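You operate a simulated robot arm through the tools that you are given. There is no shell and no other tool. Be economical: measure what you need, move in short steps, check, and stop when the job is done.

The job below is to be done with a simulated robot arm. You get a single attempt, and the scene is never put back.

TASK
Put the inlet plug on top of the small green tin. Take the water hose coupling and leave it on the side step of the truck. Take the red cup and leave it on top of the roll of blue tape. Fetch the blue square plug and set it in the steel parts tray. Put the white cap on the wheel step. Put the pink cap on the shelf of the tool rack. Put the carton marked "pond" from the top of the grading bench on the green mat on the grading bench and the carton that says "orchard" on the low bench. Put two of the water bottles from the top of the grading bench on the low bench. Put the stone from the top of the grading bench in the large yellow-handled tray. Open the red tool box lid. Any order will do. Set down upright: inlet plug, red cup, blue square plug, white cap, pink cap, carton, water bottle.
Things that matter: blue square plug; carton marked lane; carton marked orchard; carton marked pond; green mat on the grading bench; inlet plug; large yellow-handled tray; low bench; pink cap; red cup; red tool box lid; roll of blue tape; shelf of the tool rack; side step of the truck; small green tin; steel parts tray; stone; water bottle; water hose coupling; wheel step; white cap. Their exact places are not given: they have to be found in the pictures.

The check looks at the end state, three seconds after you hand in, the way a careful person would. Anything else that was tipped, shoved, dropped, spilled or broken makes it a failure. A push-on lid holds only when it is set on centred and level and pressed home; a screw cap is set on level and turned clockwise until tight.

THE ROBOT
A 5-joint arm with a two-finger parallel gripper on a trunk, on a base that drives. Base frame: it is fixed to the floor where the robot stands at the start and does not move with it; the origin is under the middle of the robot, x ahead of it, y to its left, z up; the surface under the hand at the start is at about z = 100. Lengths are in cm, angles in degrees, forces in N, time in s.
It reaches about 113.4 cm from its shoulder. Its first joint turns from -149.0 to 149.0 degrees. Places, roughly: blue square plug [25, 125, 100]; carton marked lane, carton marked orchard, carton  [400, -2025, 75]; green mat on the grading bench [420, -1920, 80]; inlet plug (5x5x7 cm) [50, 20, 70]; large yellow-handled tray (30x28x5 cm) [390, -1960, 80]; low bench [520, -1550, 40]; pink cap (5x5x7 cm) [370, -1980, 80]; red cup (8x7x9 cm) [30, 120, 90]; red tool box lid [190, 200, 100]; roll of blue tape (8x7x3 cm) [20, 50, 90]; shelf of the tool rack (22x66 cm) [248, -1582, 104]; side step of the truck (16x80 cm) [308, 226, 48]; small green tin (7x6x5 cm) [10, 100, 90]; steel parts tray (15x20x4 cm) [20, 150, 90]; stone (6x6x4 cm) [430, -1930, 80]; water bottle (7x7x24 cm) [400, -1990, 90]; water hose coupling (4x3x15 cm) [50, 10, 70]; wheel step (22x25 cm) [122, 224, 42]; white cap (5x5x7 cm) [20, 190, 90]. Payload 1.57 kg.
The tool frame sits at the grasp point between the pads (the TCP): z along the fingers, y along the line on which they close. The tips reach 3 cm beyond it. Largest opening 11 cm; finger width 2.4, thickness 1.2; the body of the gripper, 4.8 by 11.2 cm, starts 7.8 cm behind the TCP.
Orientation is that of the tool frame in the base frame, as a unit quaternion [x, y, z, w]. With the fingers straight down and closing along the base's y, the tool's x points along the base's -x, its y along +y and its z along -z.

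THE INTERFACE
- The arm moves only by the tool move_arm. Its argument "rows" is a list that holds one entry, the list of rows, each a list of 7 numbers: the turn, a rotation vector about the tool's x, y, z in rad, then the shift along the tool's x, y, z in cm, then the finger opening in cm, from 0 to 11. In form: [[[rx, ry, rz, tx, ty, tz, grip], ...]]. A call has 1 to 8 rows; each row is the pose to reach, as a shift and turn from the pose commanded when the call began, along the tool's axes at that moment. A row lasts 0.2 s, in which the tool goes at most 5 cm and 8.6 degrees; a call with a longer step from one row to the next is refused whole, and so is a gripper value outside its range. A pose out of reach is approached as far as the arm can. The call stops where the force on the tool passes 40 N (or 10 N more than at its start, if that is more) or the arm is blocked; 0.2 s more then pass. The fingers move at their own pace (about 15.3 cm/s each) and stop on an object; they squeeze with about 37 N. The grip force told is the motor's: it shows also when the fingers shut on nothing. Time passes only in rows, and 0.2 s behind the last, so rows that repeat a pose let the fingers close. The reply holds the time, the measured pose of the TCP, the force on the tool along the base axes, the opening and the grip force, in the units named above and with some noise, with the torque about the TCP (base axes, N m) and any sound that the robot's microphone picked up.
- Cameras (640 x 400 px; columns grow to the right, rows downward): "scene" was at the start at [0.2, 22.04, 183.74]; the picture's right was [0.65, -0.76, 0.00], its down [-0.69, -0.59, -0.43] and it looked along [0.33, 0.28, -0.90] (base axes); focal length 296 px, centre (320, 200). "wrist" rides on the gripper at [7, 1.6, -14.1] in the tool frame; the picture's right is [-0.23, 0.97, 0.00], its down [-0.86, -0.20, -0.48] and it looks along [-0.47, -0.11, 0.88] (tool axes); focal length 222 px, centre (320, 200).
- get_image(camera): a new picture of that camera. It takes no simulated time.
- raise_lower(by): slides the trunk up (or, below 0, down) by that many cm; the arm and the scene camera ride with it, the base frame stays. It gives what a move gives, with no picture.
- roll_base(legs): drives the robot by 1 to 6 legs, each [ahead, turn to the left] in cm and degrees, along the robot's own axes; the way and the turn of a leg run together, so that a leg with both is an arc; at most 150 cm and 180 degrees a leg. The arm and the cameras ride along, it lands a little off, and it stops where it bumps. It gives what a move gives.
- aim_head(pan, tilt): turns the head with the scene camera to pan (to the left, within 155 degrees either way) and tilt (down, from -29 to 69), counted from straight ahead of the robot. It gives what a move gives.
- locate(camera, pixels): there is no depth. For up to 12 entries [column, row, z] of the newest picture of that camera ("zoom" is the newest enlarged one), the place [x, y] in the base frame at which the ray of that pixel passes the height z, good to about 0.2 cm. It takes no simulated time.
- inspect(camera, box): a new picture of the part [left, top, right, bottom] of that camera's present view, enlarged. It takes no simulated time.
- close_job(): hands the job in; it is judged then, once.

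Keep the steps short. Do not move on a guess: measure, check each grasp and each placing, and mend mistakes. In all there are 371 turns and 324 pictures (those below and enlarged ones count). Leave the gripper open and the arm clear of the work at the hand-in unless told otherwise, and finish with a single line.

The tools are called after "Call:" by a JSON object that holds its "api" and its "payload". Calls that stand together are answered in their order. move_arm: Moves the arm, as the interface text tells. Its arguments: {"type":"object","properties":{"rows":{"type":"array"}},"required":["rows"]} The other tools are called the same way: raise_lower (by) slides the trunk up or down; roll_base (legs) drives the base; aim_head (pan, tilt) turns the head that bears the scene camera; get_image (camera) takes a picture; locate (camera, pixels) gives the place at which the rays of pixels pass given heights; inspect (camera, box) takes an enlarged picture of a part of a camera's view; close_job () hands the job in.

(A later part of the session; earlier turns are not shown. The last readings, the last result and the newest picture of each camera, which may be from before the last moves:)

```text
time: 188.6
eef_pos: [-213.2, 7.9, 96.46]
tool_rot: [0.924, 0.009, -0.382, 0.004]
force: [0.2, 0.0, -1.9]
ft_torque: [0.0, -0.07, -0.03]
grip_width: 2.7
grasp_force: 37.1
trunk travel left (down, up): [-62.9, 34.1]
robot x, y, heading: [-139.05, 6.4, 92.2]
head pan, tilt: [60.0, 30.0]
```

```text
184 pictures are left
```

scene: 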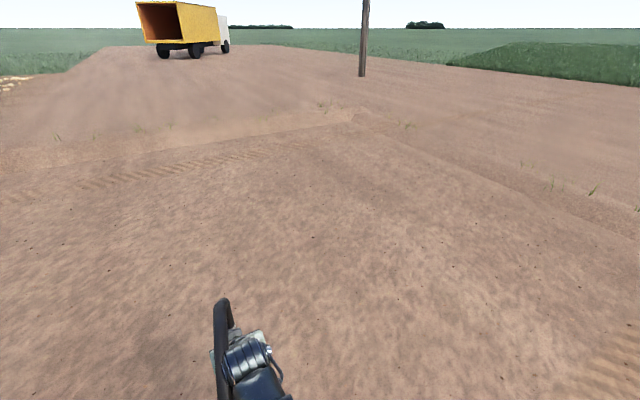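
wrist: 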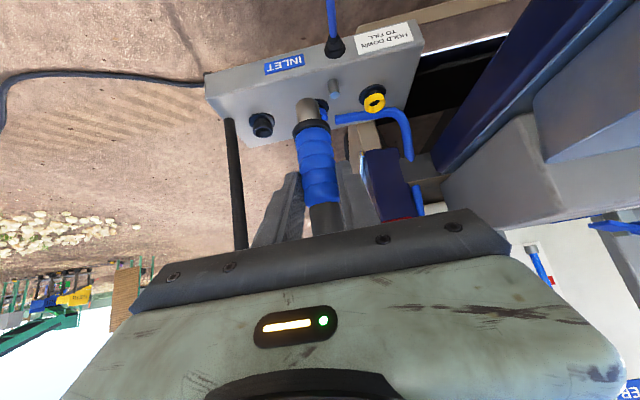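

No tension. Drive on around behind the truck: ahead 296, then turn left 90°.

Call:
{"api": "roll_base", "payload": {"legs": [[0, -2], [148, 0], [150, 0], [0, 90]]}}

Call:
{"api": "aim_head", "payload": {"pan": 130, "tilt": 30}}

Call:
{"api": "get_image", "payload": {"camera": "scene"}}

```text
time: 207.4
eef_pos: [-139.54, 232.17, 96.44]
tool_rot: [0.656, 0.652, -0.271, 0.267]
force: [0.0, -1.0, -2.8]
ft_torque: [0.0, 0.01, 0.02]
grip_width: 2.71
grasp_force: 37.3
trunk travel left (down, up): [-62.9, 34.1]
robot x, y, heading: [-135.58, 301.55, 179.7]
head pan, tilt: [60.0, 30.0]
```

```text
time: 208.8
eef_pos: [-139.44, 232.27, 96.44]
tool_rot: [0.657, 0.651, -0.271, 0.268]
force: [-0.4, 1.1, -1.7]
ft_torque: [0.06, 0.02, -0.03]
grip_width: 2.71
grasp_force: 37.6
trunk travel left (down, up): [-62.9, 34.1]
robot x, y, heading: [-135.83, 301.12, 179.5]
head pan, tilt: [130.0, 30.0]
```

```text
183 pictures are left
```

scene: 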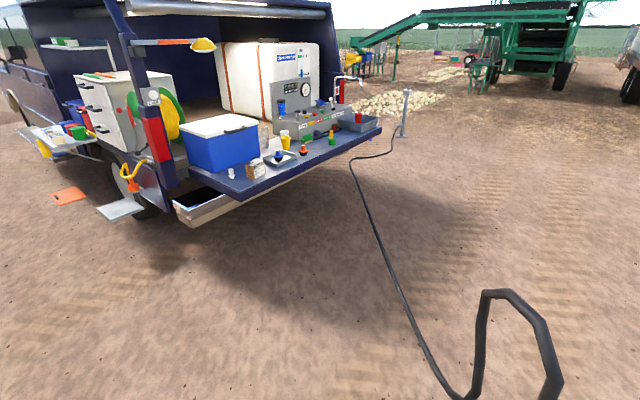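

Good overview. Enlarge the truck's left side.

Call:
{"api": "inspect", "payload": {"camera": "scene", "box": [0, 30, 200, 230]}}

Call:
{"api": "locate", "payload": {"camera": "scene", "pixels": [[122, 208, 42], [232, 174, 90], [254, 168, 90], [68, 195, 0], [40, 135, 95], [75, 130, 100]]}}

```text
2.00 times, centred on (100, 130) of scene
```

zoom: 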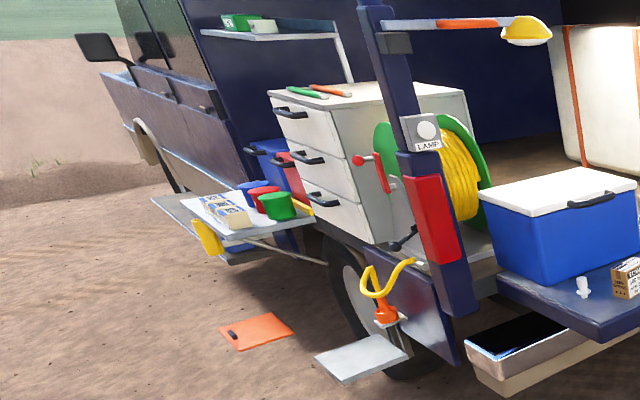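

```text
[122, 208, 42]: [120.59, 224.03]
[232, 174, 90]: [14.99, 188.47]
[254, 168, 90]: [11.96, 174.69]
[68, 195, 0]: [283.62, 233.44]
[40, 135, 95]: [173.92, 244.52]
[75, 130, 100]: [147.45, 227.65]
```

The side table sticks out with tins; I'll travel in a lane at y≈335 so the held coupling clears it.

Call:
{"api": "roll_base", "payload": {"legs": [[0, 20], [-98, 0], [0, -19.5], [-110, 0]]}}

Call:
{"api": "aim_head", "payload": {"pan": 110, "tilt": 35}}

Call:
{"api": "get_image", "payload": {"camera": "scene"}}

```text
time: 221.2
eef_pos: [62.87, 264.51, 96.35]
tool_rot: [0.653, 0.656, -0.268, 0.269]
force: [-0.3, 0.7, -3.0]
ft_torque: [0.04, -0.02, 0.03]
grip_width: 2.73
grasp_force: 36.9
trunk travel left (down, up): [-62.9, 34.1]
robot x, y, heading: [65.84, 333.8, 180.1]
head pan, tilt: [130.0, 30.0]
```

```text
time: 222.1
eef_pos: [62.87, 264.49, 96.46]
tool_rot: [0.653, 0.656, -0.268, 0.268]
force: [-0.2, 0.3, -3.1]
ft_torque: [0.06, -0.01, -0.03]
grip_width: 2.73
grasp_force: 37.0
trunk travel left (down, up): [-62.9, 34.1]
robot x, y, heading: [65.91, 333.89, 180.1]
head pan, tilt: [110.0, 35.0]
```

```text
181 pictures are left
```

scene: 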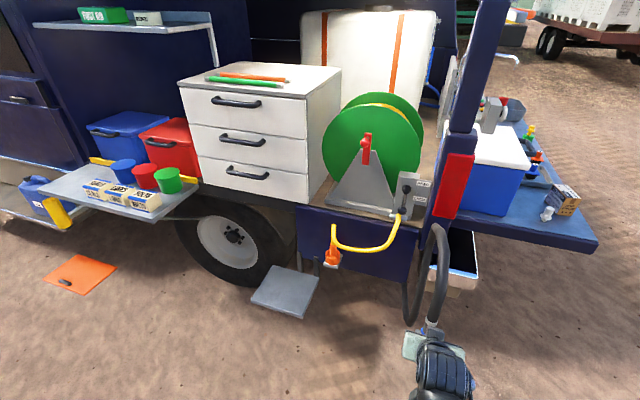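

Continue reversing to x≈308.

Call:
{"api": "roll_base", "payload": {"legs": [[-150, 0], [-92, 0]]}}

Call:
{"api": "aim_head", "payload": {"pan": 90, "tilt": 45}}

Call:
{"api": "get_image", "payload": {"camera": "scene"}}

```text
time: 233.9
eef_pos: [302.88, 257.61, 96.47]
tool_rot: [0.666, 0.643, -0.273, 0.263]
force: [-0.7, 0.3, -2.8]
ft_torque: [0.04, -0.02, 0.01]
grip_width: 2.72
grasp_force: 36.2
trunk travel left (down, up): [-62.9, 34.1]
robot x, y, heading: [308.52, 326.75, 178.2]
head pan, tilt: [110.0, 35.0]
```

```text
time: 234.8
eef_pos: [302.77, 257.6, 96.48]
tool_rot: [0.665, 0.643, -0.273, 0.263]
force: [-0.6, 0.2, -2.3]
ft_torque: [0.03, -0.01, 0.01]
grip_width: 2.71
grasp_force: 36.6
trunk travel left (down, up): [-62.9, 34.1]
robot x, y, heading: [308.4, 327.47, 178.2]
head pan, tilt: [90.0, 45.0]
```

```text
180 pictures are left
```

scene: 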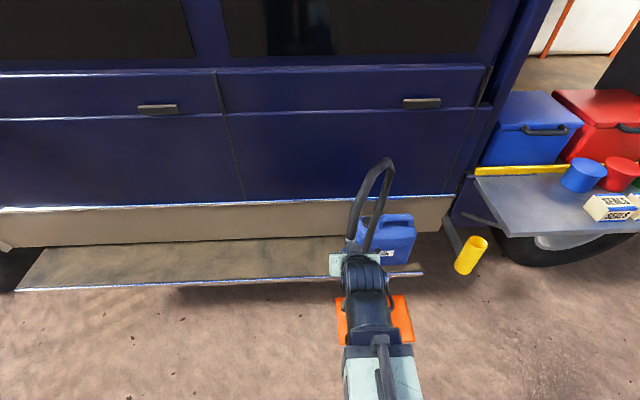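

Call:
{"api": "locate", "payload": {"camera": "scene", "pixels": [[20, 288, 48], [40, 250, 48], [425, 272, 48], [200, 282, 48], [200, 246, 48], [200, 265, 48], [350, 262, 48]]}}

Call:
{"api": "get_image", "payload": {"camera": "wrist"}}

```text
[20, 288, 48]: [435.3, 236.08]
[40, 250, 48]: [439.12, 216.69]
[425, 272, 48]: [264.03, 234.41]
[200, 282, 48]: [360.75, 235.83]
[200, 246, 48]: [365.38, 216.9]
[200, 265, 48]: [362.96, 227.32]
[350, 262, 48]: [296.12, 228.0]
```

```text
179 pictures are left
```

wrist: 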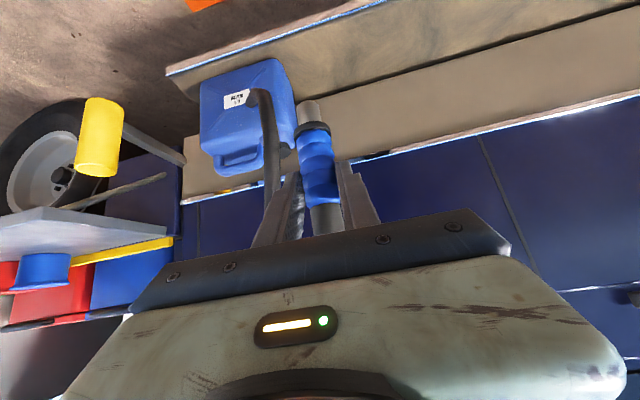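

Step surface runs at y≈217–236, x 264–437. Hand-down reach needs the base nearer. Zig-zag to about (330,305).

Call:
{"api": "roll_base", "payload": {"legs": [[0, -20], [-60, 0], [0, 22], [32, 0]]}}

Call:
{"api": "get_image", "payload": {"camera": "scene"}}

```text
time: 242.1
eef_pos: [329.53, 235.08, 96.47]
tool_rot: [0.649, 0.66, -0.267, 0.27]
force: [-0.1, 0.0, -3.1]
ft_torque: [0.07, 0.04, 0.03]
grip_width: 2.7
grasp_force: 37.4
trunk travel left (down, up): [-62.9, 34.1]
robot x, y, heading: [331.46, 304.4, -179.7]
head pan, tilt: [90.0, 45.0]
```

```text
178 pictures are left
```

scene: 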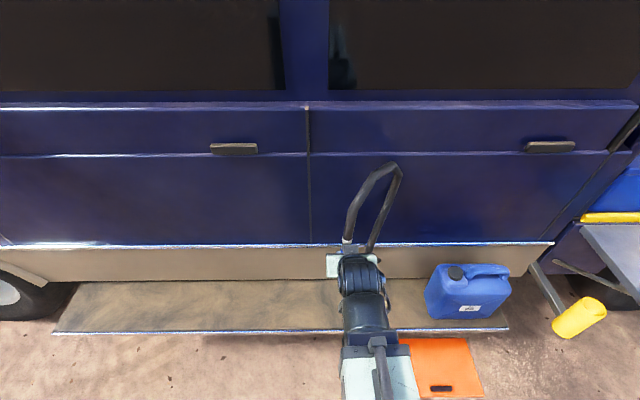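

Straighten the hand to point down so the coupling leans 45°, keeping it over the step.

Call:
{"api": "move_arm", "payload": {"rows": [[[0, 0.131, 0, 2.05, 0, 0.88, 1], [0, 0.262, 0, 3.87, 0, 1.5, 1], [0, 0.393, 0, 5.44, 0, 1.9, 1], [0, 0.524, 0, 6.7, 0, 2.05, 1], [0, 0.654, 0, 7.8, 0, 1.84, 1], [0, 0.785, 0, 8.5, 0, 1.43, 1]]]}}

Call:
{"api": "get_image", "payload": {"camera": "wrist"}}

```text
time: 243.5
eef_pos: [329.39, 240.21, 89.55]
tool_rot: [0.702, 0.712, 0.003, -0.004]
force: [-0.5, 0.2, -2.1]
ft_torque: [0.0, 0.0, -0.02]
grip_width: 2.72
grasp_force: 37.1
trunk travel left (down, up): [-62.9, 34.1]
robot x, y, heading: [331.8, 304.33, -179.8]
head pan, tilt: [90.0, 45.0]
```

```text
177 pictures are left
```

wrist: 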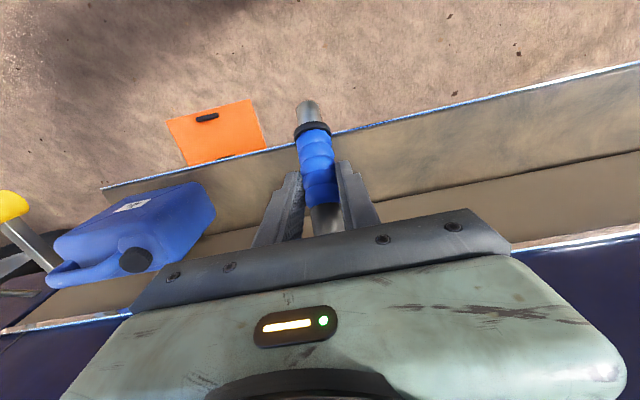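

Now roll 90° so the coupling leans along the step, while moving over the step's middle (≈(334,227)).

Call:
{"api": "move_arm", "payload": {"rows": [[[0, 0, -0.145, -1.5, 0.5, 0, 1], [0, 0, -0.29, -3, 1, 0, 1], [0, 0, -0.435, -4.5, 1.5, 0, 1], [0, 0, -0.58, -6, 2, 0, 1], [0, 0, -0.725, -7.5, 2.5, 0, 1], [0, 0, -0.87, -9, 3, 0, 1], [0, 0, -1.015, -11, 3.5, 0, 1], [0, 0, -1.16, -13, 4, 0, 1]]]}}

Call:
{"api": "move_arm", "payload": {"rows": [[[0, 0, -0.14, 0, 0, 0, 1], [0, 0, -0.28, 0, 0, 0, 1], [0, 0, -0.42, 0, 0, 0, 1]]]}}

Call:
{"api": "get_image", "payload": {"camera": "wrist"}}

Call:
{"api": "get_image", "payload": {"camera": "scene"}}

```text
time: 245.3
eef_pos: [333.59, 227.4, 89.62]
tool_rot: [0.196, 0.981, 0.003, 0.0]
force: [-0.3, 0.5, -2.9]
ft_torque: [-0.02, -0.02, 0.01]
grip_width: 2.71
grasp_force: 36.7
trunk travel left (down, up): [-62.9, 34.1]
robot x, y, heading: [331.92, 304.29, -179.7]
head pan, tilt: [90.0, 45.0]
```

```text
time: 246.1
eef_pos: [333.62, 227.26, 89.57]
tool_rot: [-0.014, 1.0, 0.003, 0.0]
force: [-0.5, 0.5, -2.8]
ft_torque: [-0.02, -0.03, -0.01]
grip_width: 2.76
grasp_force: 36.6
trunk travel left (down, up): [-62.9, 34.1]
robot x, y, heading: [331.79, 303.9, -180.0]
head pan, tilt: [90.0, 45.0]
```

```text
176 pictures are left
```

wrist: 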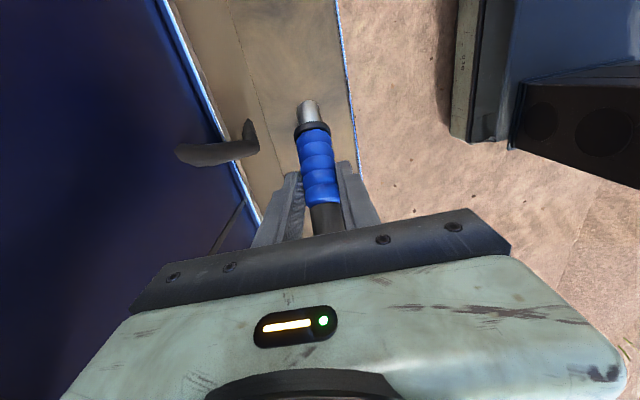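

```text
175 pictures are left
```

scene: 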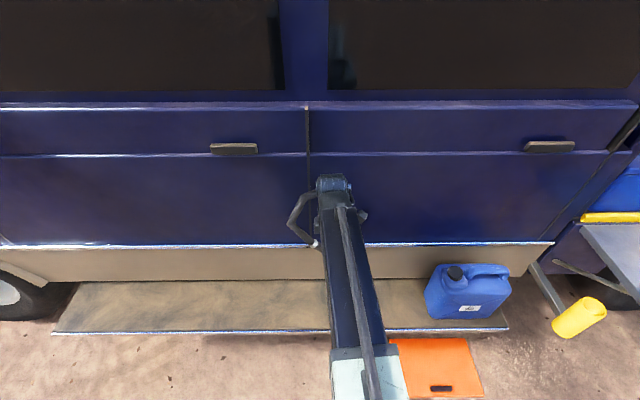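

Call:
{"api": "locate", "payload": {"camera": "wrist", "pixels": [[348, 110, 48], [258, 90, 48], [310, 105, 83]]}}

```text
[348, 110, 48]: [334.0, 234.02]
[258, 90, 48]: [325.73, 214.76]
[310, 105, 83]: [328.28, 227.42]
```

Step edges y≈215–234; coupling centred. Lower 32.

Call:
{"api": "raise_lower", "payload": {"by": -32}}

Call:
{"api": "get_image", "payload": {"camera": "wrist"}}

Call:
{"api": "raise_lower", "payload": {"by": -2}}

```text
time: 249.3
eef_pos: [333.7, 227.27, 57.51]
tool_rot: [-0.012, 1.0, 0.003, -0.001]
force: [-0.3, -0.4, -1.9]
ft_torque: [0.02, -0.01, 0.02]
grip_width: 2.72
grasp_force: 37.1
trunk travel left (down, up): [-30.9, 66.1]
robot x, y, heading: [331.84, 304.04, -179.7]
head pan, tilt: [90.0, 45.0]
```

```text
174 pictures are left
```

wrist: 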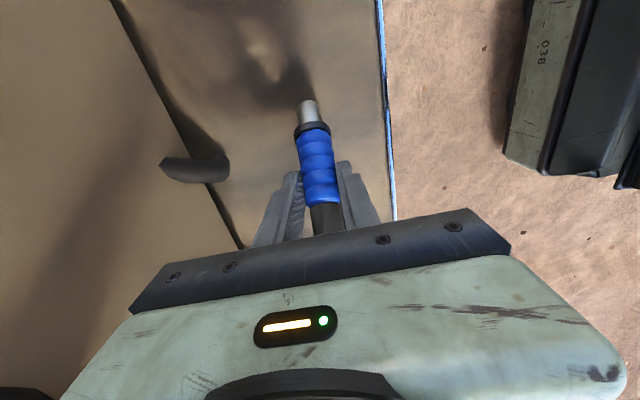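

```text
time: 250.0
eef_pos: [333.61, 227.29, 55.55]
tool_rot: [-0.011, 1.0, 0.003, 0.0]
force: [1.1, 0.4, -1.2]
ft_torque: [0.02, 0.09, -0.02]
grip_width: 2.7
grasp_force: 37.0
trunk travel left (down, up): [-28.9, 68.1]
robot x, y, heading: [331.79, 304.04, -179.6]
head pan, tilt: [90.0, 45.0]
```

Call:
{"api": "raise_lower", "payload": {"by": -1.5}}

Call:
{"api": "raise_lower", "payload": {"by": -1.2}}

Call:
{"api": "get_image", "payload": {"camera": "wrist"}}

```text
time: 250.6
eef_pos: [333.74, 227.26, 54.0]
tool_rot: [-0.011, 1.0, 0.003, 0.0]
force: [1.9, -2.3, 8.1]
ft_torque: [-0.19, 0.41, 0.09]
grip_width: 2.73
grasp_force: 36.9
trunk travel left (down, up): [-27.4, 69.6]
robot x, y, heading: [332.07, 304.37, -179.7]
head pan, tilt: [90.0, 45.0]
```

```text
time: 251.2
eef_pos: [333.64, 227.28, 52.92]
tool_rot: [-0.011, 1.0, 0.002, -0.002]
force: [3.8, 1.5, 8.1]
ft_torque: [0.09, 0.45, -0.07]
grip_width: 2.74
grasp_force: 37.7
trunk travel left (down, up): [-26.2, 70.8]
robot x, y, heading: [331.88, 304.18, -179.7]
head pan, tilt: [90.0, 45.0]
```

```text
173 pictures are left
```

wrist: 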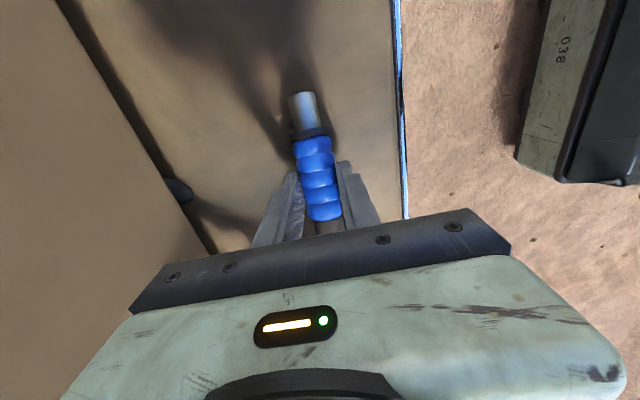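

The coupling pivots flatter in the grip. Lower 1.3 more.

Call:
{"api": "raise_lower", "payload": {"by": -1.2}}

Call:
{"api": "get_image", "payload": {"camera": "wrist"}}

```text
time: 251.8
eef_pos: [333.67, 227.26, 51.51]
tool_rot: [-0.011, 1.0, 0.002, -0.001]
force: [2.9, 0.4, 11.0]
ft_torque: [-0.01, 0.44, -0.01]
grip_width: 2.74
grasp_force: 37.0
trunk travel left (down, up): [-25.0, 72.0]
robot x, y, heading: [331.36, 304.22, -180.0]
head pan, tilt: [90.0, 45.0]
```

```text
172 pictures are left
```

wrist: 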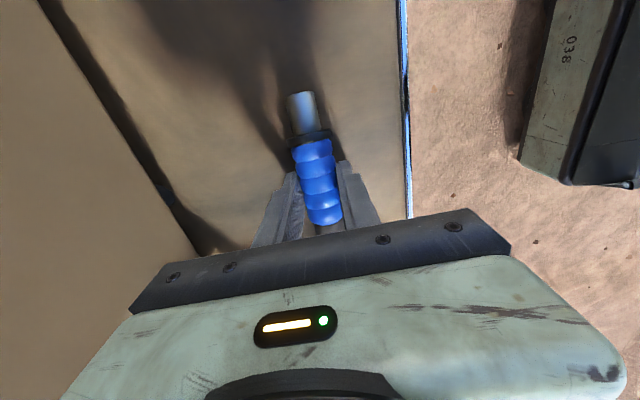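

Open gently so it settles flat between the fingers.

Call:
{"api": "move_arm", "payload": {"rows": [[[0, 0, 0, 0, 0, 0, 3.2], [0, 0, 0, 0, 0, 0, 3.8], [0, 0, 0, 0, 0, 0, 4.5], [0, 0, 0, 0, 0, 0, 4.5], [0, 0, 0, 0, 0, 0, 5.5], [0, 0, 0, 0, 0, 0, 5.5]]]}}

Call:
{"api": "get_image", "payload": {"camera": "wrist"}}

```text
time: 253.2
eef_pos: [333.58, 227.16, 51.6]
tool_rot: [-0.011, 1.0, 0.002, -0.001]
force: [0.3, 0.2, -0.7]
ft_torque: [0.02, -0.01, -0.05]
grip_width: 5.49
grasp_force: 0.1
trunk travel left (down, up): [-25.0, 72.0]
robot x, y, heading: [331.67, 304.12, -179.9]
head pan, tilt: [90.0, 45.0]
```

```text
171 pictures are left
```

wrist: 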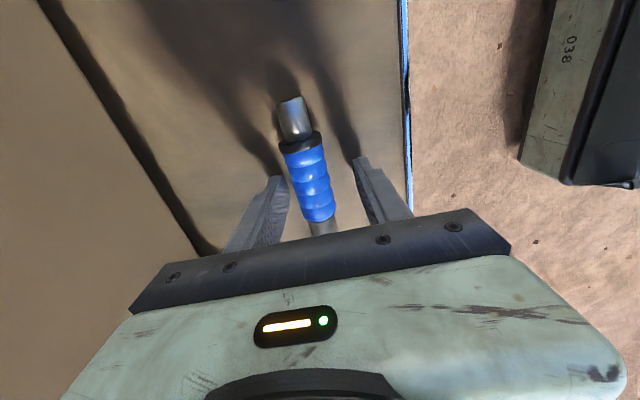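

It lies on the step. Raise and look.

Call:
{"api": "raise_lower", "payload": {"by": 25}}

Call:
{"api": "get_image", "payload": {"camera": "wrist"}}

Call:
{"api": "get_image", "payload": {"camera": "scene"}}

```text
time: 255.8
eef_pos: [333.57, 227.23, 76.65]
tool_rot: [-0.012, 1.0, 0.003, -0.001]
force: [0.3, -0.5, 0.3]
ft_torque: [0.0, -0.01, 0.0]
grip_width: 5.52
grasp_force: 0.1
trunk travel left (down, up): [-50.0, 47.0]
robot x, y, heading: [331.83, 304.11, -180.0]
head pan, tilt: [90.0, 45.0]
```

```text
170 pictures are left
```

wrist: 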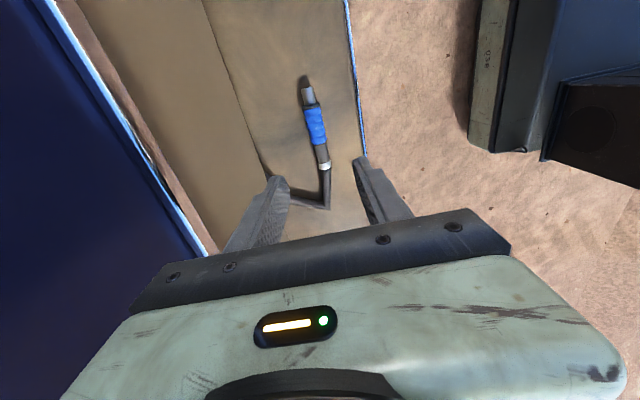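

```text
169 pictures are left
```

scene: 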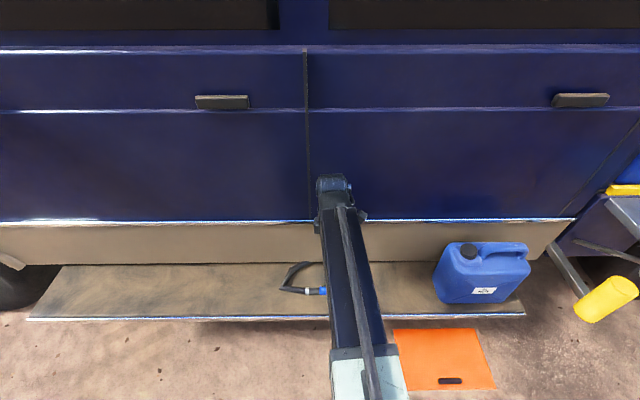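

Coupling done. Raise the arm, retract, and drive to the red tool box (x≈190).

Call:
{"api": "raise_lower", "payload": {"by": 40}}

Call:
{"api": "move_arm", "payload": {"rows": [[[0, 0, 0, 0, 4.5, 0, 5], [0, 0, 0, 0, 9, 0, 5], [0, 0, 0, 0, 13.5, 0, 5], [0, 0, 0, 0, 18, 0, 5], [0, 0, 0, 0, 21, 0, 5]]]}}

Call:
{"api": "roll_base", "payload": {"legs": [[138, 0]]}}

Call:
{"api": "aim_head", "payload": {"pan": 90, "tilt": 40}}

Call:
{"api": "get_image", "payload": {"camera": "scene"}}

Call:
{"api": "get_image", "payload": {"camera": "wrist"}}

```text
time: 259.6
eef_pos: [333.6, 227.26, 116.73]
tool_rot: [-0.012, 1.0, 0.002, 0.0]
force: [-0.5, -0.5, -0.7]
ft_torque: [-0.01, 0.0, 0.01]
grip_width: 5.51
grasp_force: 0.0
trunk travel left (down, up): [-90.0, 7.0]
robot x, y, heading: [332.2, 304.04, -180.1]
head pan, tilt: [90.0, 45.0]
```

```text
time: 260.8
eef_pos: [333.13, 248.49, 116.64]
tool_rot: [-0.011, 1.0, 0.002, 0.0]
force: [0.1, -0.5, -0.1]
ft_torque: [0.0, 0.0, 0.0]
grip_width: 5.0
grasp_force: 0.1
out of reach, approached as far as the arm can: row 4
trunk travel left (down, up): [-90.0, 7.0]
robot x, y, heading: [331.49, 304.22, -179.5]
head pan, tilt: [90.0, 45.0]
```

```text
time: 267.6
eef_pos: [196.84, 247.36, 116.69]
tool_rot: [-0.015, 1.0, 0.003, -0.001]
force: [0.2, 0.0, 0.4]
ft_torque: [0.02, 0.03, 0.01]
grip_width: 4.98
grasp_force: 0.1
trunk travel left (down, up): [-90.0, 7.0]
robot x, y, heading: [194.96, 303.18, -179.4]
head pan, tilt: [90.0, 45.0]
```

```text
time: 268.3
eef_pos: [196.79, 247.29, 116.68]
tool_rot: [-0.016, 1.0, 0.003, -0.001]
force: [-0.1, -0.4, -0.2]
ft_torque: [-0.04, 0.0, -0.04]
grip_width: 5.03
grasp_force: 0.0
trunk travel left (down, up): [-90.0, 7.0]
robot x, y, heading: [194.84, 303.32, -179.7]
head pan, tilt: [90.0, 40.0]
```

```text
168 pictures are left
```

scene: 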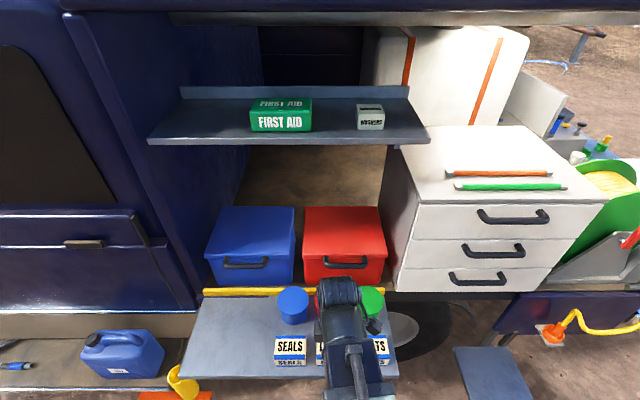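

```text
167 pictures are left
```

wrist: 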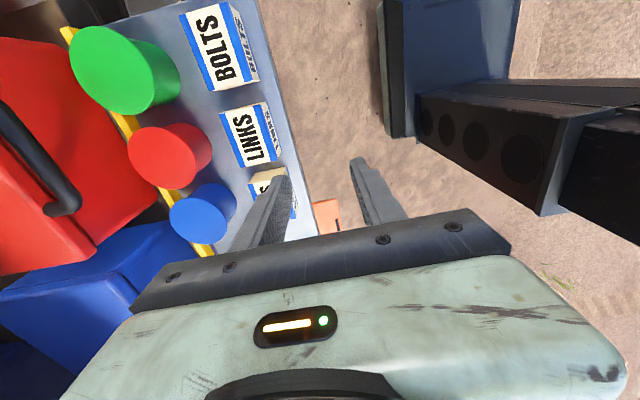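

Call:
{"api": "inspect", "payload": {"camera": "scene", "box": [200, 180, 420, 320]}}

Call:
{"api": "locate", "payload": {"camera": "scene", "pixels": [[305, 253, 105], [383, 256, 105], [303, 207, 105], [375, 205, 105], [345, 264, 100], [345, 285, 87], [290, 142, 150]]}}

```text
2.86 times, centred on (310, 250) of scene
```

zoom: 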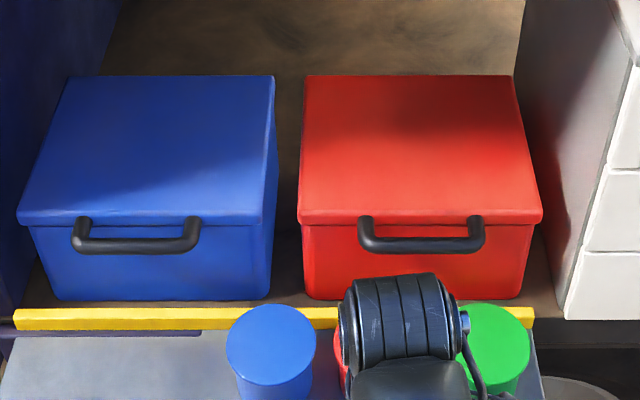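

```text
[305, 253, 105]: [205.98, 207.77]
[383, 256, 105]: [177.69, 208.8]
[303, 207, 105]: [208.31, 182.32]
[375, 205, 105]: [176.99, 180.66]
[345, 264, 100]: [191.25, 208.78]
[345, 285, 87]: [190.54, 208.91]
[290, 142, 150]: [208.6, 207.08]
```

The handle bar is on the lid's front edge. I'll lift it with closed fingers held horizontally. First bring the base nearer (y≈288) and measure.

Call:
{"api": "roll_base", "payload": {"legs": [[0, 10], [43, 0], [0, -20], [-40, 0], [0, 10]]}}

Call:
{"api": "get_image", "payload": {"camera": "scene"}}

Call:
{"api": "inspect", "payload": {"camera": "scene", "box": [200, 80, 440, 300]}}

```text
time: 275.5
eef_pos: [193.25, 233.05, 116.75]
tool_rot: [-0.019, 1.0, 0.002, -0.001]
force: [-0.2, -0.2, -0.3]
ft_torque: [-0.02, -0.04, 0.0]
grip_width: 5.03
grasp_force: 0.0
trunk travel left (down, up): [-90.0, 7.0]
robot x, y, heading: [191.11, 287.76, -179.4]
head pan, tilt: [90.0, 40.0]
```

```text
165 pictures are left
```

scene: 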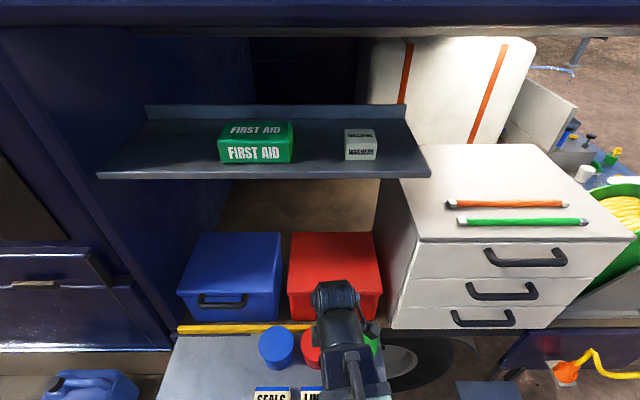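

```text
1.82 times, centred on (320, 190) of scene
```

zoom: 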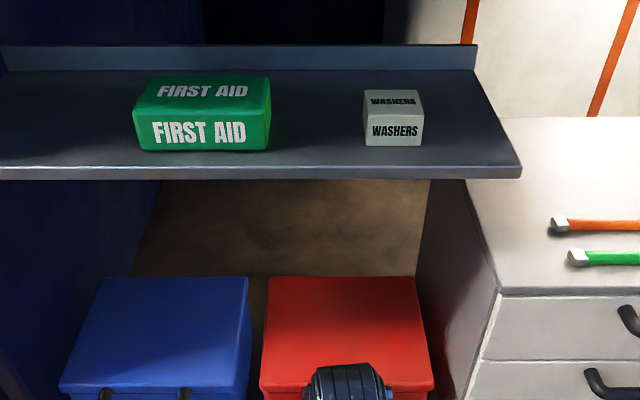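

Measured: lid top z≈103, front y≈212, back ≈188; shelf above at z≈148. Now roll the hand 90° (CCW) so that, tilted forward, the camera will be on top.

Call:
{"api": "move_arm", "payload": {"rows": [[[0, 0, -0.148, 0, 0, 0, 3], [0, 0, -0.296, 0, 0, 0, 3], [0, 0, -0.444, 0, 0, 0, 3], [0, 0, -0.592, 0, 0, 0, 3], [0, 0, -0.74, 0, 0, 0, 3], [0, 0, -0.888, 0, 0, 0, 3], [0, 0, -1.036, 0, 0, 0, 3], [0, 0, -1.184, 0, 0, 0, 3]]]}}

Call:
{"api": "move_arm", "payload": {"rows": [[[0, 0, -0.13, 0, 0, 0, 3], [0, 0, -0.26, 0, 0, 0, 3], [0, 0, -0.35, 0, 0, 0, 3]]]}}

```text
time: 277.3
eef_pos: [193.26, 232.93, 116.71]
tool_rot: [-0.575, 0.818, 0.003, 0.001]
force: [0.2, 0.4, 0.8]
ft_torque: [0.04, -0.01, -0.02]
grip_width: 3.0
grasp_force: 0.0
trunk travel left (down, up): [-90.0, 7.0]
robot x, y, heading: [190.84, 288.19, -179.7]
head pan, tilt: [90.0, 40.0]
```

```text
time: 278.1
eef_pos: [193.09, 232.97, 116.71]
tool_rot: [0.708, -0.706, -0.003, -0.001]
force: [0.4, 0.3, 0.6]
ft_torque: [0.02, 0.01, -0.02]
grip_width: 3.02
grasp_force: 0.0
trunk travel left (down, up): [-90.0, 7.0]
robot x, y, heading: [190.89, 288.28, -179.4]
head pan, tilt: [90.0, 40.0]
```

Good. Shift the base 7 cm outward so the horizontal hand fits in front of the bar, then tilt 45°.

Call:
{"api": "roll_base", "payload": {"legs": [[0, -10], [20, 0], [0, 20], [-20, 0], [0, -10]]}}

Call:
{"api": "move_arm", "payload": {"rows": [[[0, 0.14, 0, 3.35, 0, -0.23, 2], [0, 0.28, 0, 6.63, 0, -0.93, 2], [0, 0.42, 0, 9.8, 0, -2.1, 2], [0, 0.56, 0, 12.75, 0, -3.67, 1], [0, 0.7, 0, 15.46, 0, -5.64, 0], [0, 0.785, 0, 16.97, 0, -7.03, 0]]]}}

Call:
{"api": "get_image", "payload": {"camera": "wrist"}}

```text
time: 283.4
eef_pos: [192.38, 240.03, 116.68]
tool_rot: [-0.706, 0.709, 0.003, 0.0]
force: [-0.2, 0.3, 0.3]
ft_torque: [-0.01, 0.06, 0.01]
grip_width: 2.98
grasp_force: 0.1
trunk travel left (down, up): [-90.0, 7.0]
robot x, y, heading: [190.58, 295.05, -179.2]
head pan, tilt: [90.0, 40.0]
```

```text
time: 284.8
eef_pos: [192.14, 222.87, 123.57]
tool_rot: [-0.653, 0.655, -0.269, -0.271]
force: [-0.3, 0.5, -1.0]
ft_torque: [-0.02, 0.02, 0.0]
grip_width: 0.0
grasp_force: 21.6
trunk travel left (down, up): [-90.0, 7.0]
robot x, y, heading: [190.07, 295.45, -179.3]
head pan, tilt: [90.0, 40.0]
```

```text
163 pictures are left
```

wrist: 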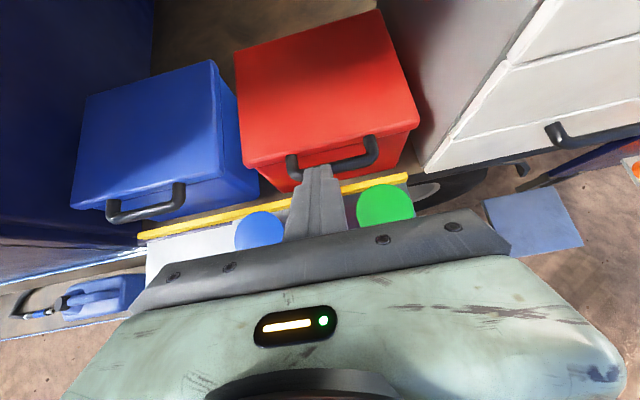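

Call:
{"api": "locate", "payload": {"camera": "wrist", "pixels": [[298, 180, 98], [372, 163, 98], [245, 165, 102], [416, 126, 102], [236, 52, 104], [380, 14, 104], [385, 190, 97], [260, 215, 97]]}}

Call:
{"api": "inspect", "payload": {"camera": "wrist", "box": [220, 100, 440, 250]}}

```text
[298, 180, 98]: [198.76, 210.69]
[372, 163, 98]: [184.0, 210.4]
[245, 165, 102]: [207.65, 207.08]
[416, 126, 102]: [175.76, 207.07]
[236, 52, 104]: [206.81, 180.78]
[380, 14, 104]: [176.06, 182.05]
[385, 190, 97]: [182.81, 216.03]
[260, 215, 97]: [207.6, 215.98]
```

```text
2.67 times, centred on (330, 175) of wrist
```

zoom: 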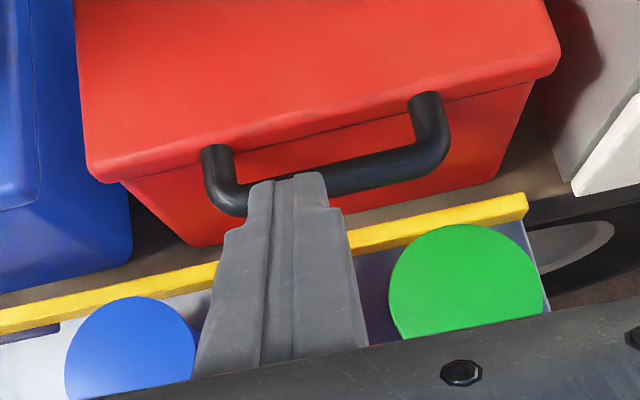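

Now tilt on to 90° (horizontal) while still above, then lower in front of the box.

Call:
{"api": "move_arm", "payload": {"rows": [[[0, 0.131, 0, -0.18, 0, 3.0, 0], [0, 0.262, 0, 0.0, 0, 6, 0], [0, 0.393, 0, 0.2, 0, 9, 0], [0, 0.524, 0, 0.9, 0, 12, 0], [0, 0.654, 0, 2.0, 0, 14.5, 0], [0, 0.785, 0, 3.5, 0, 16.9, 0]]]}}

```text
time: 286.2
eef_pos: [192.32, 208.23, 140.06]
tool_rot: [-0.503, 0.504, -0.495, -0.497]
force: [0.0, -0.3, 0.4]
ft_torque: [0.04, -0.02, -0.02]
grip_width: 0.01
grasp_force: 21.0
out of reach, approached as far as the arm can: row 1, 2, 3, 4, 5, 6
trunk travel left (down, up): [-90.0, 7.0]
robot x, y, heading: [190.29, 295.83, -179.3]
head pan, tilt: [90.0, 40.0]
```

Horizontal now. Retract 9 cm, then lower to look at the bar.

Call:
{"api": "move_arm", "payload": {"rows": [[[0, 0, 0, 0, 0, -4.5, 0], [0, 0, 0, 0, 0, -9, 0]]]}}

Call:
{"api": "raise_lower", "payload": {"by": -27}}

Call:
{"api": "get_image", "payload": {"camera": "wrist"}}

Call:
{"api": "get_image", "payload": {"camera": "scene"}}

```text
time: 286.8
eef_pos: [192.11, 217.54, 140.35]
tool_rot: [-0.501, 0.503, -0.496, -0.5]
force: [1.3, 0.4, -0.5]
ft_torque: [-0.02, -0.02, -0.03]
grip_width: 0.0
grasp_force: 20.9
trunk travel left (down, up): [-90.0, 7.0]
robot x, y, heading: [190.16, 295.67, -179.5]
head pan, tilt: [90.0, 40.0]
```

```text
time: 289.6
eef_pos: [192.34, 217.25, 113.23]
tool_rot: [-0.501, 0.503, -0.496, -0.5]
force: [0.2, -1.0, 0.1]
ft_torque: [0.01, 0.03, 0.0]
grip_width: 0.0
grasp_force: 21.3
trunk travel left (down, up): [-63.0, 34.0]
robot x, y, heading: [190.17, 295.33, -179.1]
head pan, tilt: [90.0, 40.0]
```

```text
161 pictures are left
```

wrist: 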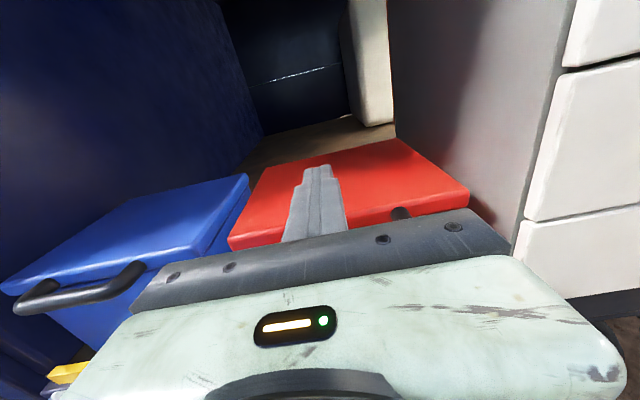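

```text
160 pictures are left
```

scene: 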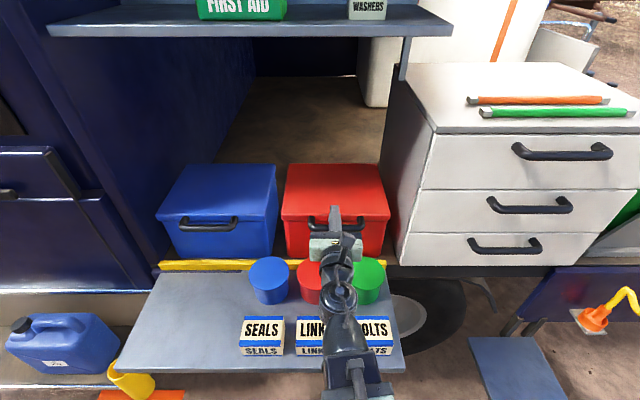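

Call:
{"api": "inspect", "payload": {"camera": "scene", "box": [150, 150, 410, 300]}}

```text
2.46 times, centred on (280, 225) of scene
```

zoom: 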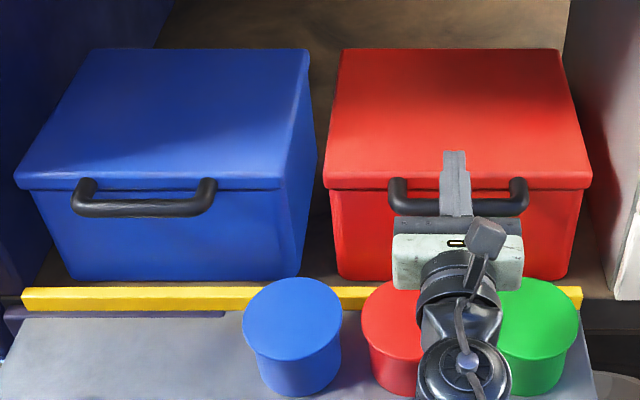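

Call:
{"api": "locate", "payload": {"camera": "scene", "pixels": [[336, 227.8, 97], [336, 227.8, 99], [336, 227.8, 101], [336, 216, 103], [336, 216, 105], [336, 165, 105], [395, 310, 97], [350, 268, 97]]}}

Call:
{"api": "locate", "payload": {"camera": "wrist", "pixels": [[90, 297, 97], [90, 297, 99], [90, 297, 101], [60, 290, 100]]}}

```text
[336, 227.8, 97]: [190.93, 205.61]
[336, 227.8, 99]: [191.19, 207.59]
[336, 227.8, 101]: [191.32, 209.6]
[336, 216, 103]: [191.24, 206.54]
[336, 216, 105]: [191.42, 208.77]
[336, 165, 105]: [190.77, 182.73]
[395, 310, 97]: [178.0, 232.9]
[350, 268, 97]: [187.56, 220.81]
```

```text
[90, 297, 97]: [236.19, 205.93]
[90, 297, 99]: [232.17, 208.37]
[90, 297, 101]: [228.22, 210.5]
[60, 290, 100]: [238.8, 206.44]
```

Call:
{"api": "locate", "payload": {"camera": "scene", "pixels": [[369.4, 273, 91], [369.4, 273, 95], [369.4, 273, 99], [269, 270, 95], [160, 285, 85], [372, 366, 85]]}}

```text
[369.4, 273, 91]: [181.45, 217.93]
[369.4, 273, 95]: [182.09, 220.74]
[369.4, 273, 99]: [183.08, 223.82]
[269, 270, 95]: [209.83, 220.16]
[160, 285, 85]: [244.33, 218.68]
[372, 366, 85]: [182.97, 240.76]
```

Mug tops are around z 88–90, bar ≈(210, z 100). Lower the closed horizontal fingers to z≈96.3, just in front of the bar.

Call:
{"api": "raise_lower", "payload": {"by": -12}}

Call:
{"api": "get_image", "payload": {"camera": "wrist"}}

Call:
{"api": "inspect", "payload": {"camera": "scene", "box": [240, 130, 420, 300]}}

```text
time: 291.1
eef_pos: [192.09, 217.41, 101.27]
tool_rot: [-0.501, 0.503, -0.496, -0.5]
force: [-1.0, -0.6, 0.3]
ft_torque: [0.01, 0.04, -0.01]
grip_width: 0.0
grasp_force: 21.0
trunk travel left (down, up): [-51.0, 46.0]
robot x, y, heading: [190.45, 295.45, -179.3]
head pan, tilt: [90.0, 40.0]
```

```text
158 pictures are left
```

wrist: 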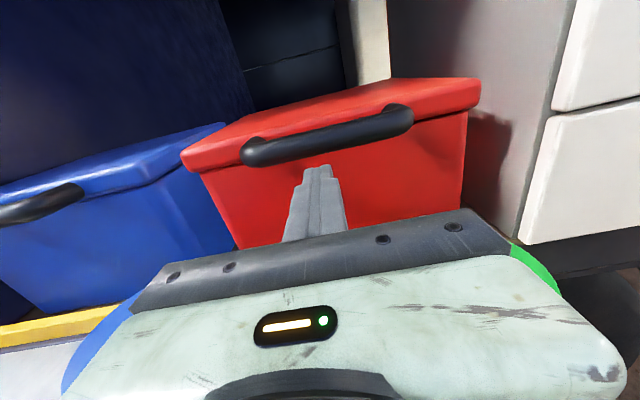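

```text
2.35 times, centred on (330, 215) of scene
```

zoom: 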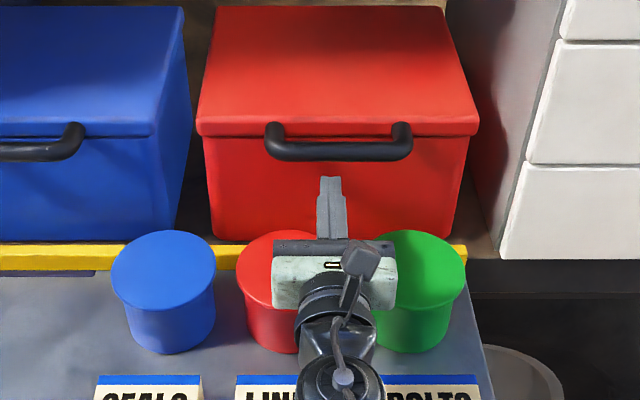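

The bar is at z≈103. Lower 2 more, then slide the fingertips under it.

Call:
{"api": "raise_lower", "payload": {"by": -2.2}}

Call:
{"api": "move_arm", "payload": {"rows": [[[0, 0, 0, 0, 0, 3, 0], [0, 0, 0, 0, 0, 6, 0]]]}}

Call:
{"api": "get_image", "payload": {"camera": "wrist"}}

```text
time: 291.7
eef_pos: [192.18, 217.43, 99.08]
tool_rot: [0.502, -0.502, 0.497, 0.499]
force: [-0.4, 0.2, 0.0]
ft_torque: [0.0, 0.01, 0.0]
grip_width: 0.02
grasp_force: 21.4
trunk travel left (down, up): [-48.8, 48.2]
robot x, y, heading: [190.64, 295.46, -179.4]
head pan, tilt: [90.0, 40.0]
```

```text
time: 292.3
eef_pos: [192.15, 211.25, 99.07]
tool_rot: [0.502, -0.502, 0.497, 0.499]
force: [-0.3, 0.1, -0.2]
ft_torque: [0.02, 0.0, 0.03]
grip_width: 0.03
grasp_force: 21.5
trunk travel left (down, up): [-48.8, 48.2]
robot x, y, heading: [190.19, 295.78, -179.3]
head pan, tilt: [90.0, 40.0]
```

```text
156 pictures are left
```

wrist: 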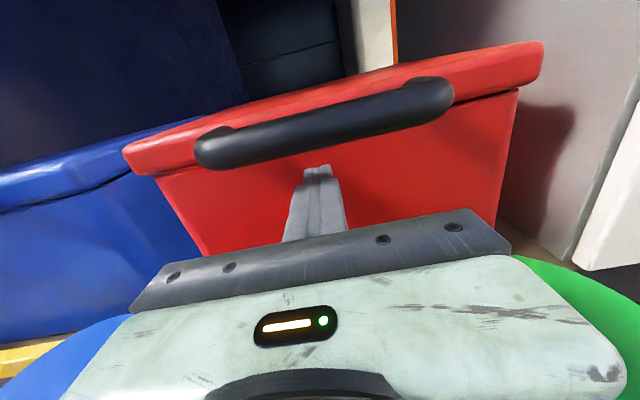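

Call:
{"api": "move_arm", "payload": {"rows": [[[0, 0, 0, 0, 0, 1, 0], [0, 0, 0, 0, 0, 2, 0]]]}}

Call:
{"api": "raise_lower", "payload": {"by": 3}}

Call:
{"api": "get_image", "payload": {"camera": "wrist"}}

```text
time: 292.7
eef_pos: [192.07, 210.95, 99.01]
tool_rot: [-0.501, 0.503, -0.497, -0.499]
force: [-1.5, 8.7, -3.4]
ft_torque: [0.06, 0.03, 0.03]
grip_width: 0.0
grasp_force: 21.5
trunk travel left (down, up): [-48.8, 48.2]
robot x, y, heading: [190.49, 295.43, -179.4]
head pan, tilt: [90.0, 40.0]
stopped in row 1: the force on the tool passed its limit at 67 N (the readings are from after the stop); the commanded pose is now the measured one
```

```text
time: 293.2
eef_pos: [192.08, 211.09, 101.14]
tool_rot: [-0.502, 0.503, -0.497, -0.499]
force: [-0.2, 0.6, -2.3]
ft_torque: [0.08, 0.0, 0.04]
grip_width: 0.02
grasp_force: 21.4
trunk travel left (down, up): [-50.7, 46.3]
robot x, y, heading: [190.04, 295.39, -179.3]
head pan, tilt: [90.0, 40.0]
stopped: the force on the tool passed its limit at 78 N (the readings are from after the stop); the commanded pose is now the measured one
```

```text
155 pictures are left
```

wrist: 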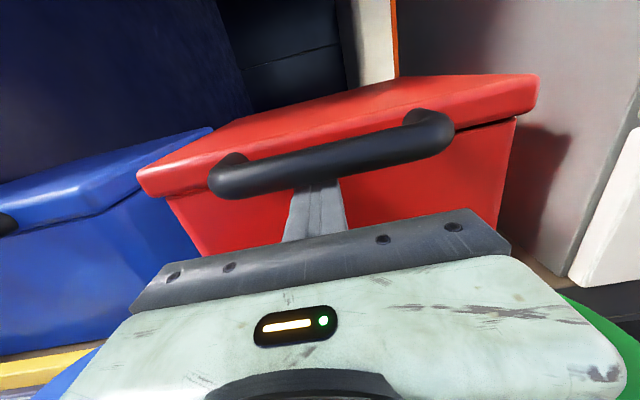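

Fingers are under the bar; the lift stopped on a force spike. Try small raises.

Call:
{"api": "raise_lower", "payload": {"by": 0.5}}

Call:
{"api": "raise_lower", "payload": {"by": 0.5}}

Call:
{"api": "get_image", "payload": {"camera": "wrist"}}

```text
time: 293.7
eef_pos: [192.16, 210.97, 101.35]
tool_rot: [-0.502, 0.503, -0.496, -0.499]
force: [-0.5, 2.6, -1.1]
ft_torque: [0.01, 0.0, 0.01]
grip_width: 0.0
grasp_force: 21.3
trunk travel left (down, up): [-51.2, 45.8]
robot x, y, heading: [190.19, 295.39, -179.4]
head pan, tilt: [90.0, 40.0]
```

```text
time: 294.3
eef_pos: [192.14, 211.05, 101.98]
tool_rot: [-0.501, 0.503, -0.497, -0.499]
force: [0.4, 1.7, 0.5]
ft_torque: [0.02, -0.01, 0.03]
grip_width: 0.0
grasp_force: 21.4
trunk travel left (down, up): [-51.7, 45.3]
robot x, y, heading: [190.21, 295.59, -179.5]
head pan, tilt: [90.0, 40.0]
```

```text
154 pictures are left
```

wrist: 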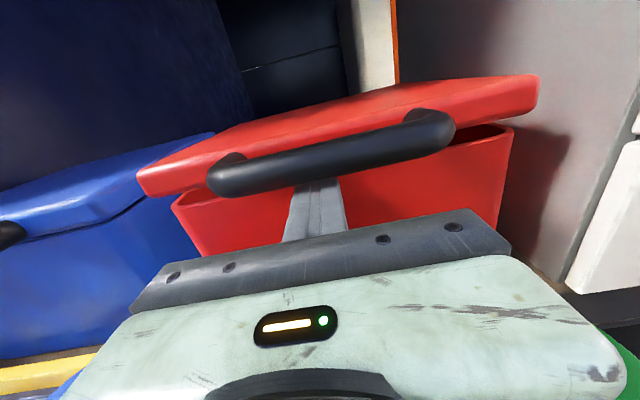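

The lid is opening. Keep raising.

Call:
{"api": "raise_lower", "payload": {"by": 3}}

Call:
{"api": "raise_lower", "payload": {"by": 3}}

Call:
{"api": "get_image", "payload": {"camera": "wrist"}}

```text
time: 295.0
eef_pos: [192.08, 210.89, 105.02]
tool_rot: [-0.503, 0.503, -0.496, -0.498]
force: [0.4, -0.6, -1.9]
ft_torque: [0.07, 0.02, 0.0]
grip_width: 0.01
grasp_force: 20.9
trunk travel left (down, up): [-54.7, 42.3]
robot x, y, heading: [190.07, 295.49, -179.4]
head pan, tilt: [90.0, 40.0]
```

```text
time: 295.8
eef_pos: [192.18, 211.06, 107.99]
tool_rot: [-0.501, 0.504, -0.496, -0.5]
force: [0.4, 1.1, -2.0]
ft_torque: [0.05, 0.0, 0.0]
grip_width: 0.0
grasp_force: 21.4
trunk travel left (down, up): [-57.7, 39.3]
robot x, y, heading: [190.26, 295.25, -179.5]
head pan, tilt: [90.0, 40.0]
```

```text
153 pictures are left
```

wrist: 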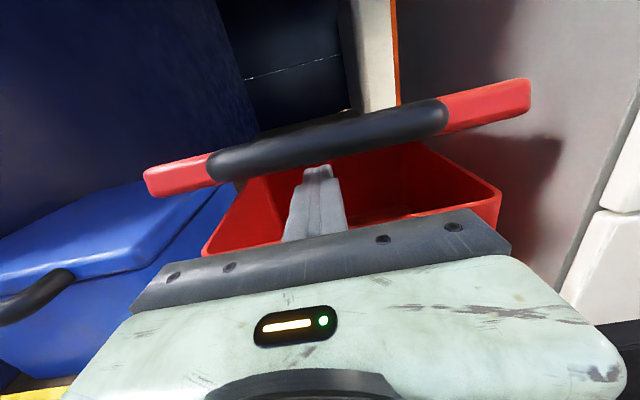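

Lid lifts well. Now push forward under the lid and raise alternately.

Call:
{"api": "move_arm", "payload": {"rows": [[[0, 0, 0, 0, 0, 2.5, 0], [0, 0, 0, 0, 0, 5, 0], [0, 0, 0, 0, 0, 7.5, 0]]]}}

Call:
{"api": "raise_lower", "payload": {"by": 5}}

Call:
{"api": "get_image", "payload": {"camera": "wrist"}}

```text
time: 296.6
eef_pos: [191.94, 203.48, 107.87]
tool_rot: [-0.502, 0.504, -0.496, -0.498]
force: [0.1, 0.3, -2.0]
ft_torque: [0.05, -0.01, 0.0]
grip_width: 0.0
grasp_force: 22.1
trunk travel left (down, up): [-57.7, 39.3]
robot x, y, heading: [189.91, 295.27, -179.3]
head pan, tilt: [90.0, 40.0]
```

```text
time: 297.5
eef_pos: [192.01, 203.59, 112.9]
tool_rot: [-0.502, 0.503, -0.497, -0.499]
force: [0.4, 1.3, -1.2]
ft_torque: [0.02, 0.0, -0.01]
grip_width: 0.0
grasp_force: 21.9
trunk travel left (down, up): [-62.7, 34.3]
robot x, y, heading: [190.2, 295.65, -179.4]
head pan, tilt: [90.0, 40.0]
```

```text
152 pictures are left
```

wrist: 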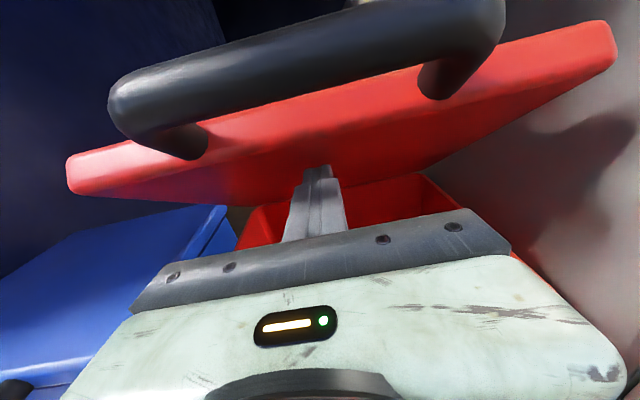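

Call:
{"api": "raise_lower", "payload": {"by": 6}}

Call:
{"api": "move_arm", "payload": {"rows": [[[0, 0, 0, 0, 0, 2.5, 0], [0, 0, 0, 0, 0, 5, 0], [0, 0, 0, 0, 0, 7.5, 0]]]}}

Call:
{"api": "get_image", "payload": {"camera": "wrist"}}

Call:
{"api": "get_image", "payload": {"camera": "scene"}}

```text
time: 298.5
eef_pos: [191.95, 203.64, 118.95]
tool_rot: [-0.502, 0.504, -0.495, -0.499]
force: [0.2, 0.2, 0.4]
ft_torque: [0.02, 0.0, 0.01]
grip_width: 0.0
grasp_force: 21.5
trunk travel left (down, up): [-68.7, 28.3]
robot x, y, heading: [190.53, 295.46, -179.4]
head pan, tilt: [90.0, 40.0]
```

```text
time: 299.3
eef_pos: [191.81, 196.14, 118.88]
tool_rot: [0.503, -0.503, 0.496, 0.498]
force: [-0.3, -0.4, -0.4]
ft_torque: [-0.02, 0.0, 0.02]
grip_width: 0.0
grasp_force: 21.7
trunk travel left (down, up): [-68.7, 28.3]
robot x, y, heading: [190.12, 295.43, -179.0]
head pan, tilt: [90.0, 40.0]
```

```text
151 pictures are left
```

wrist: 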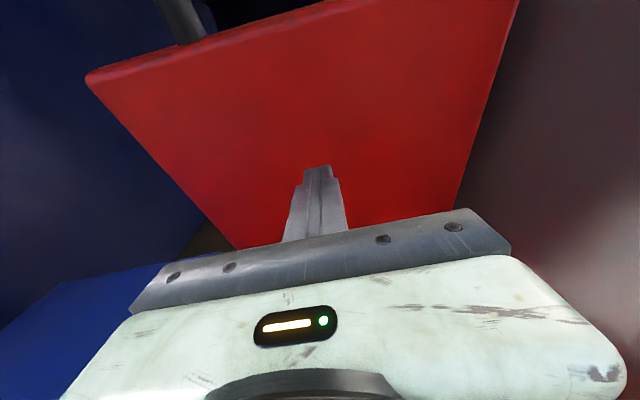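

```text
150 pictures are left
```

scene: 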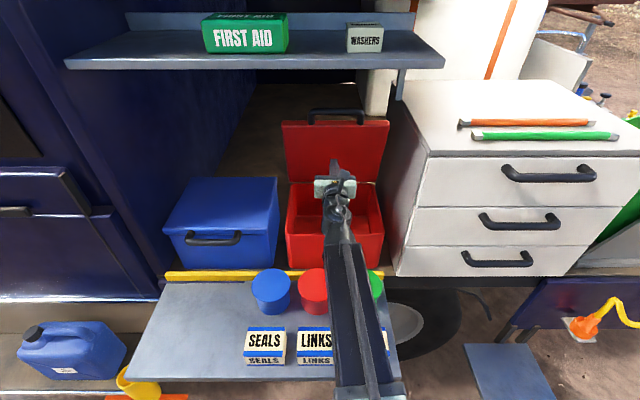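

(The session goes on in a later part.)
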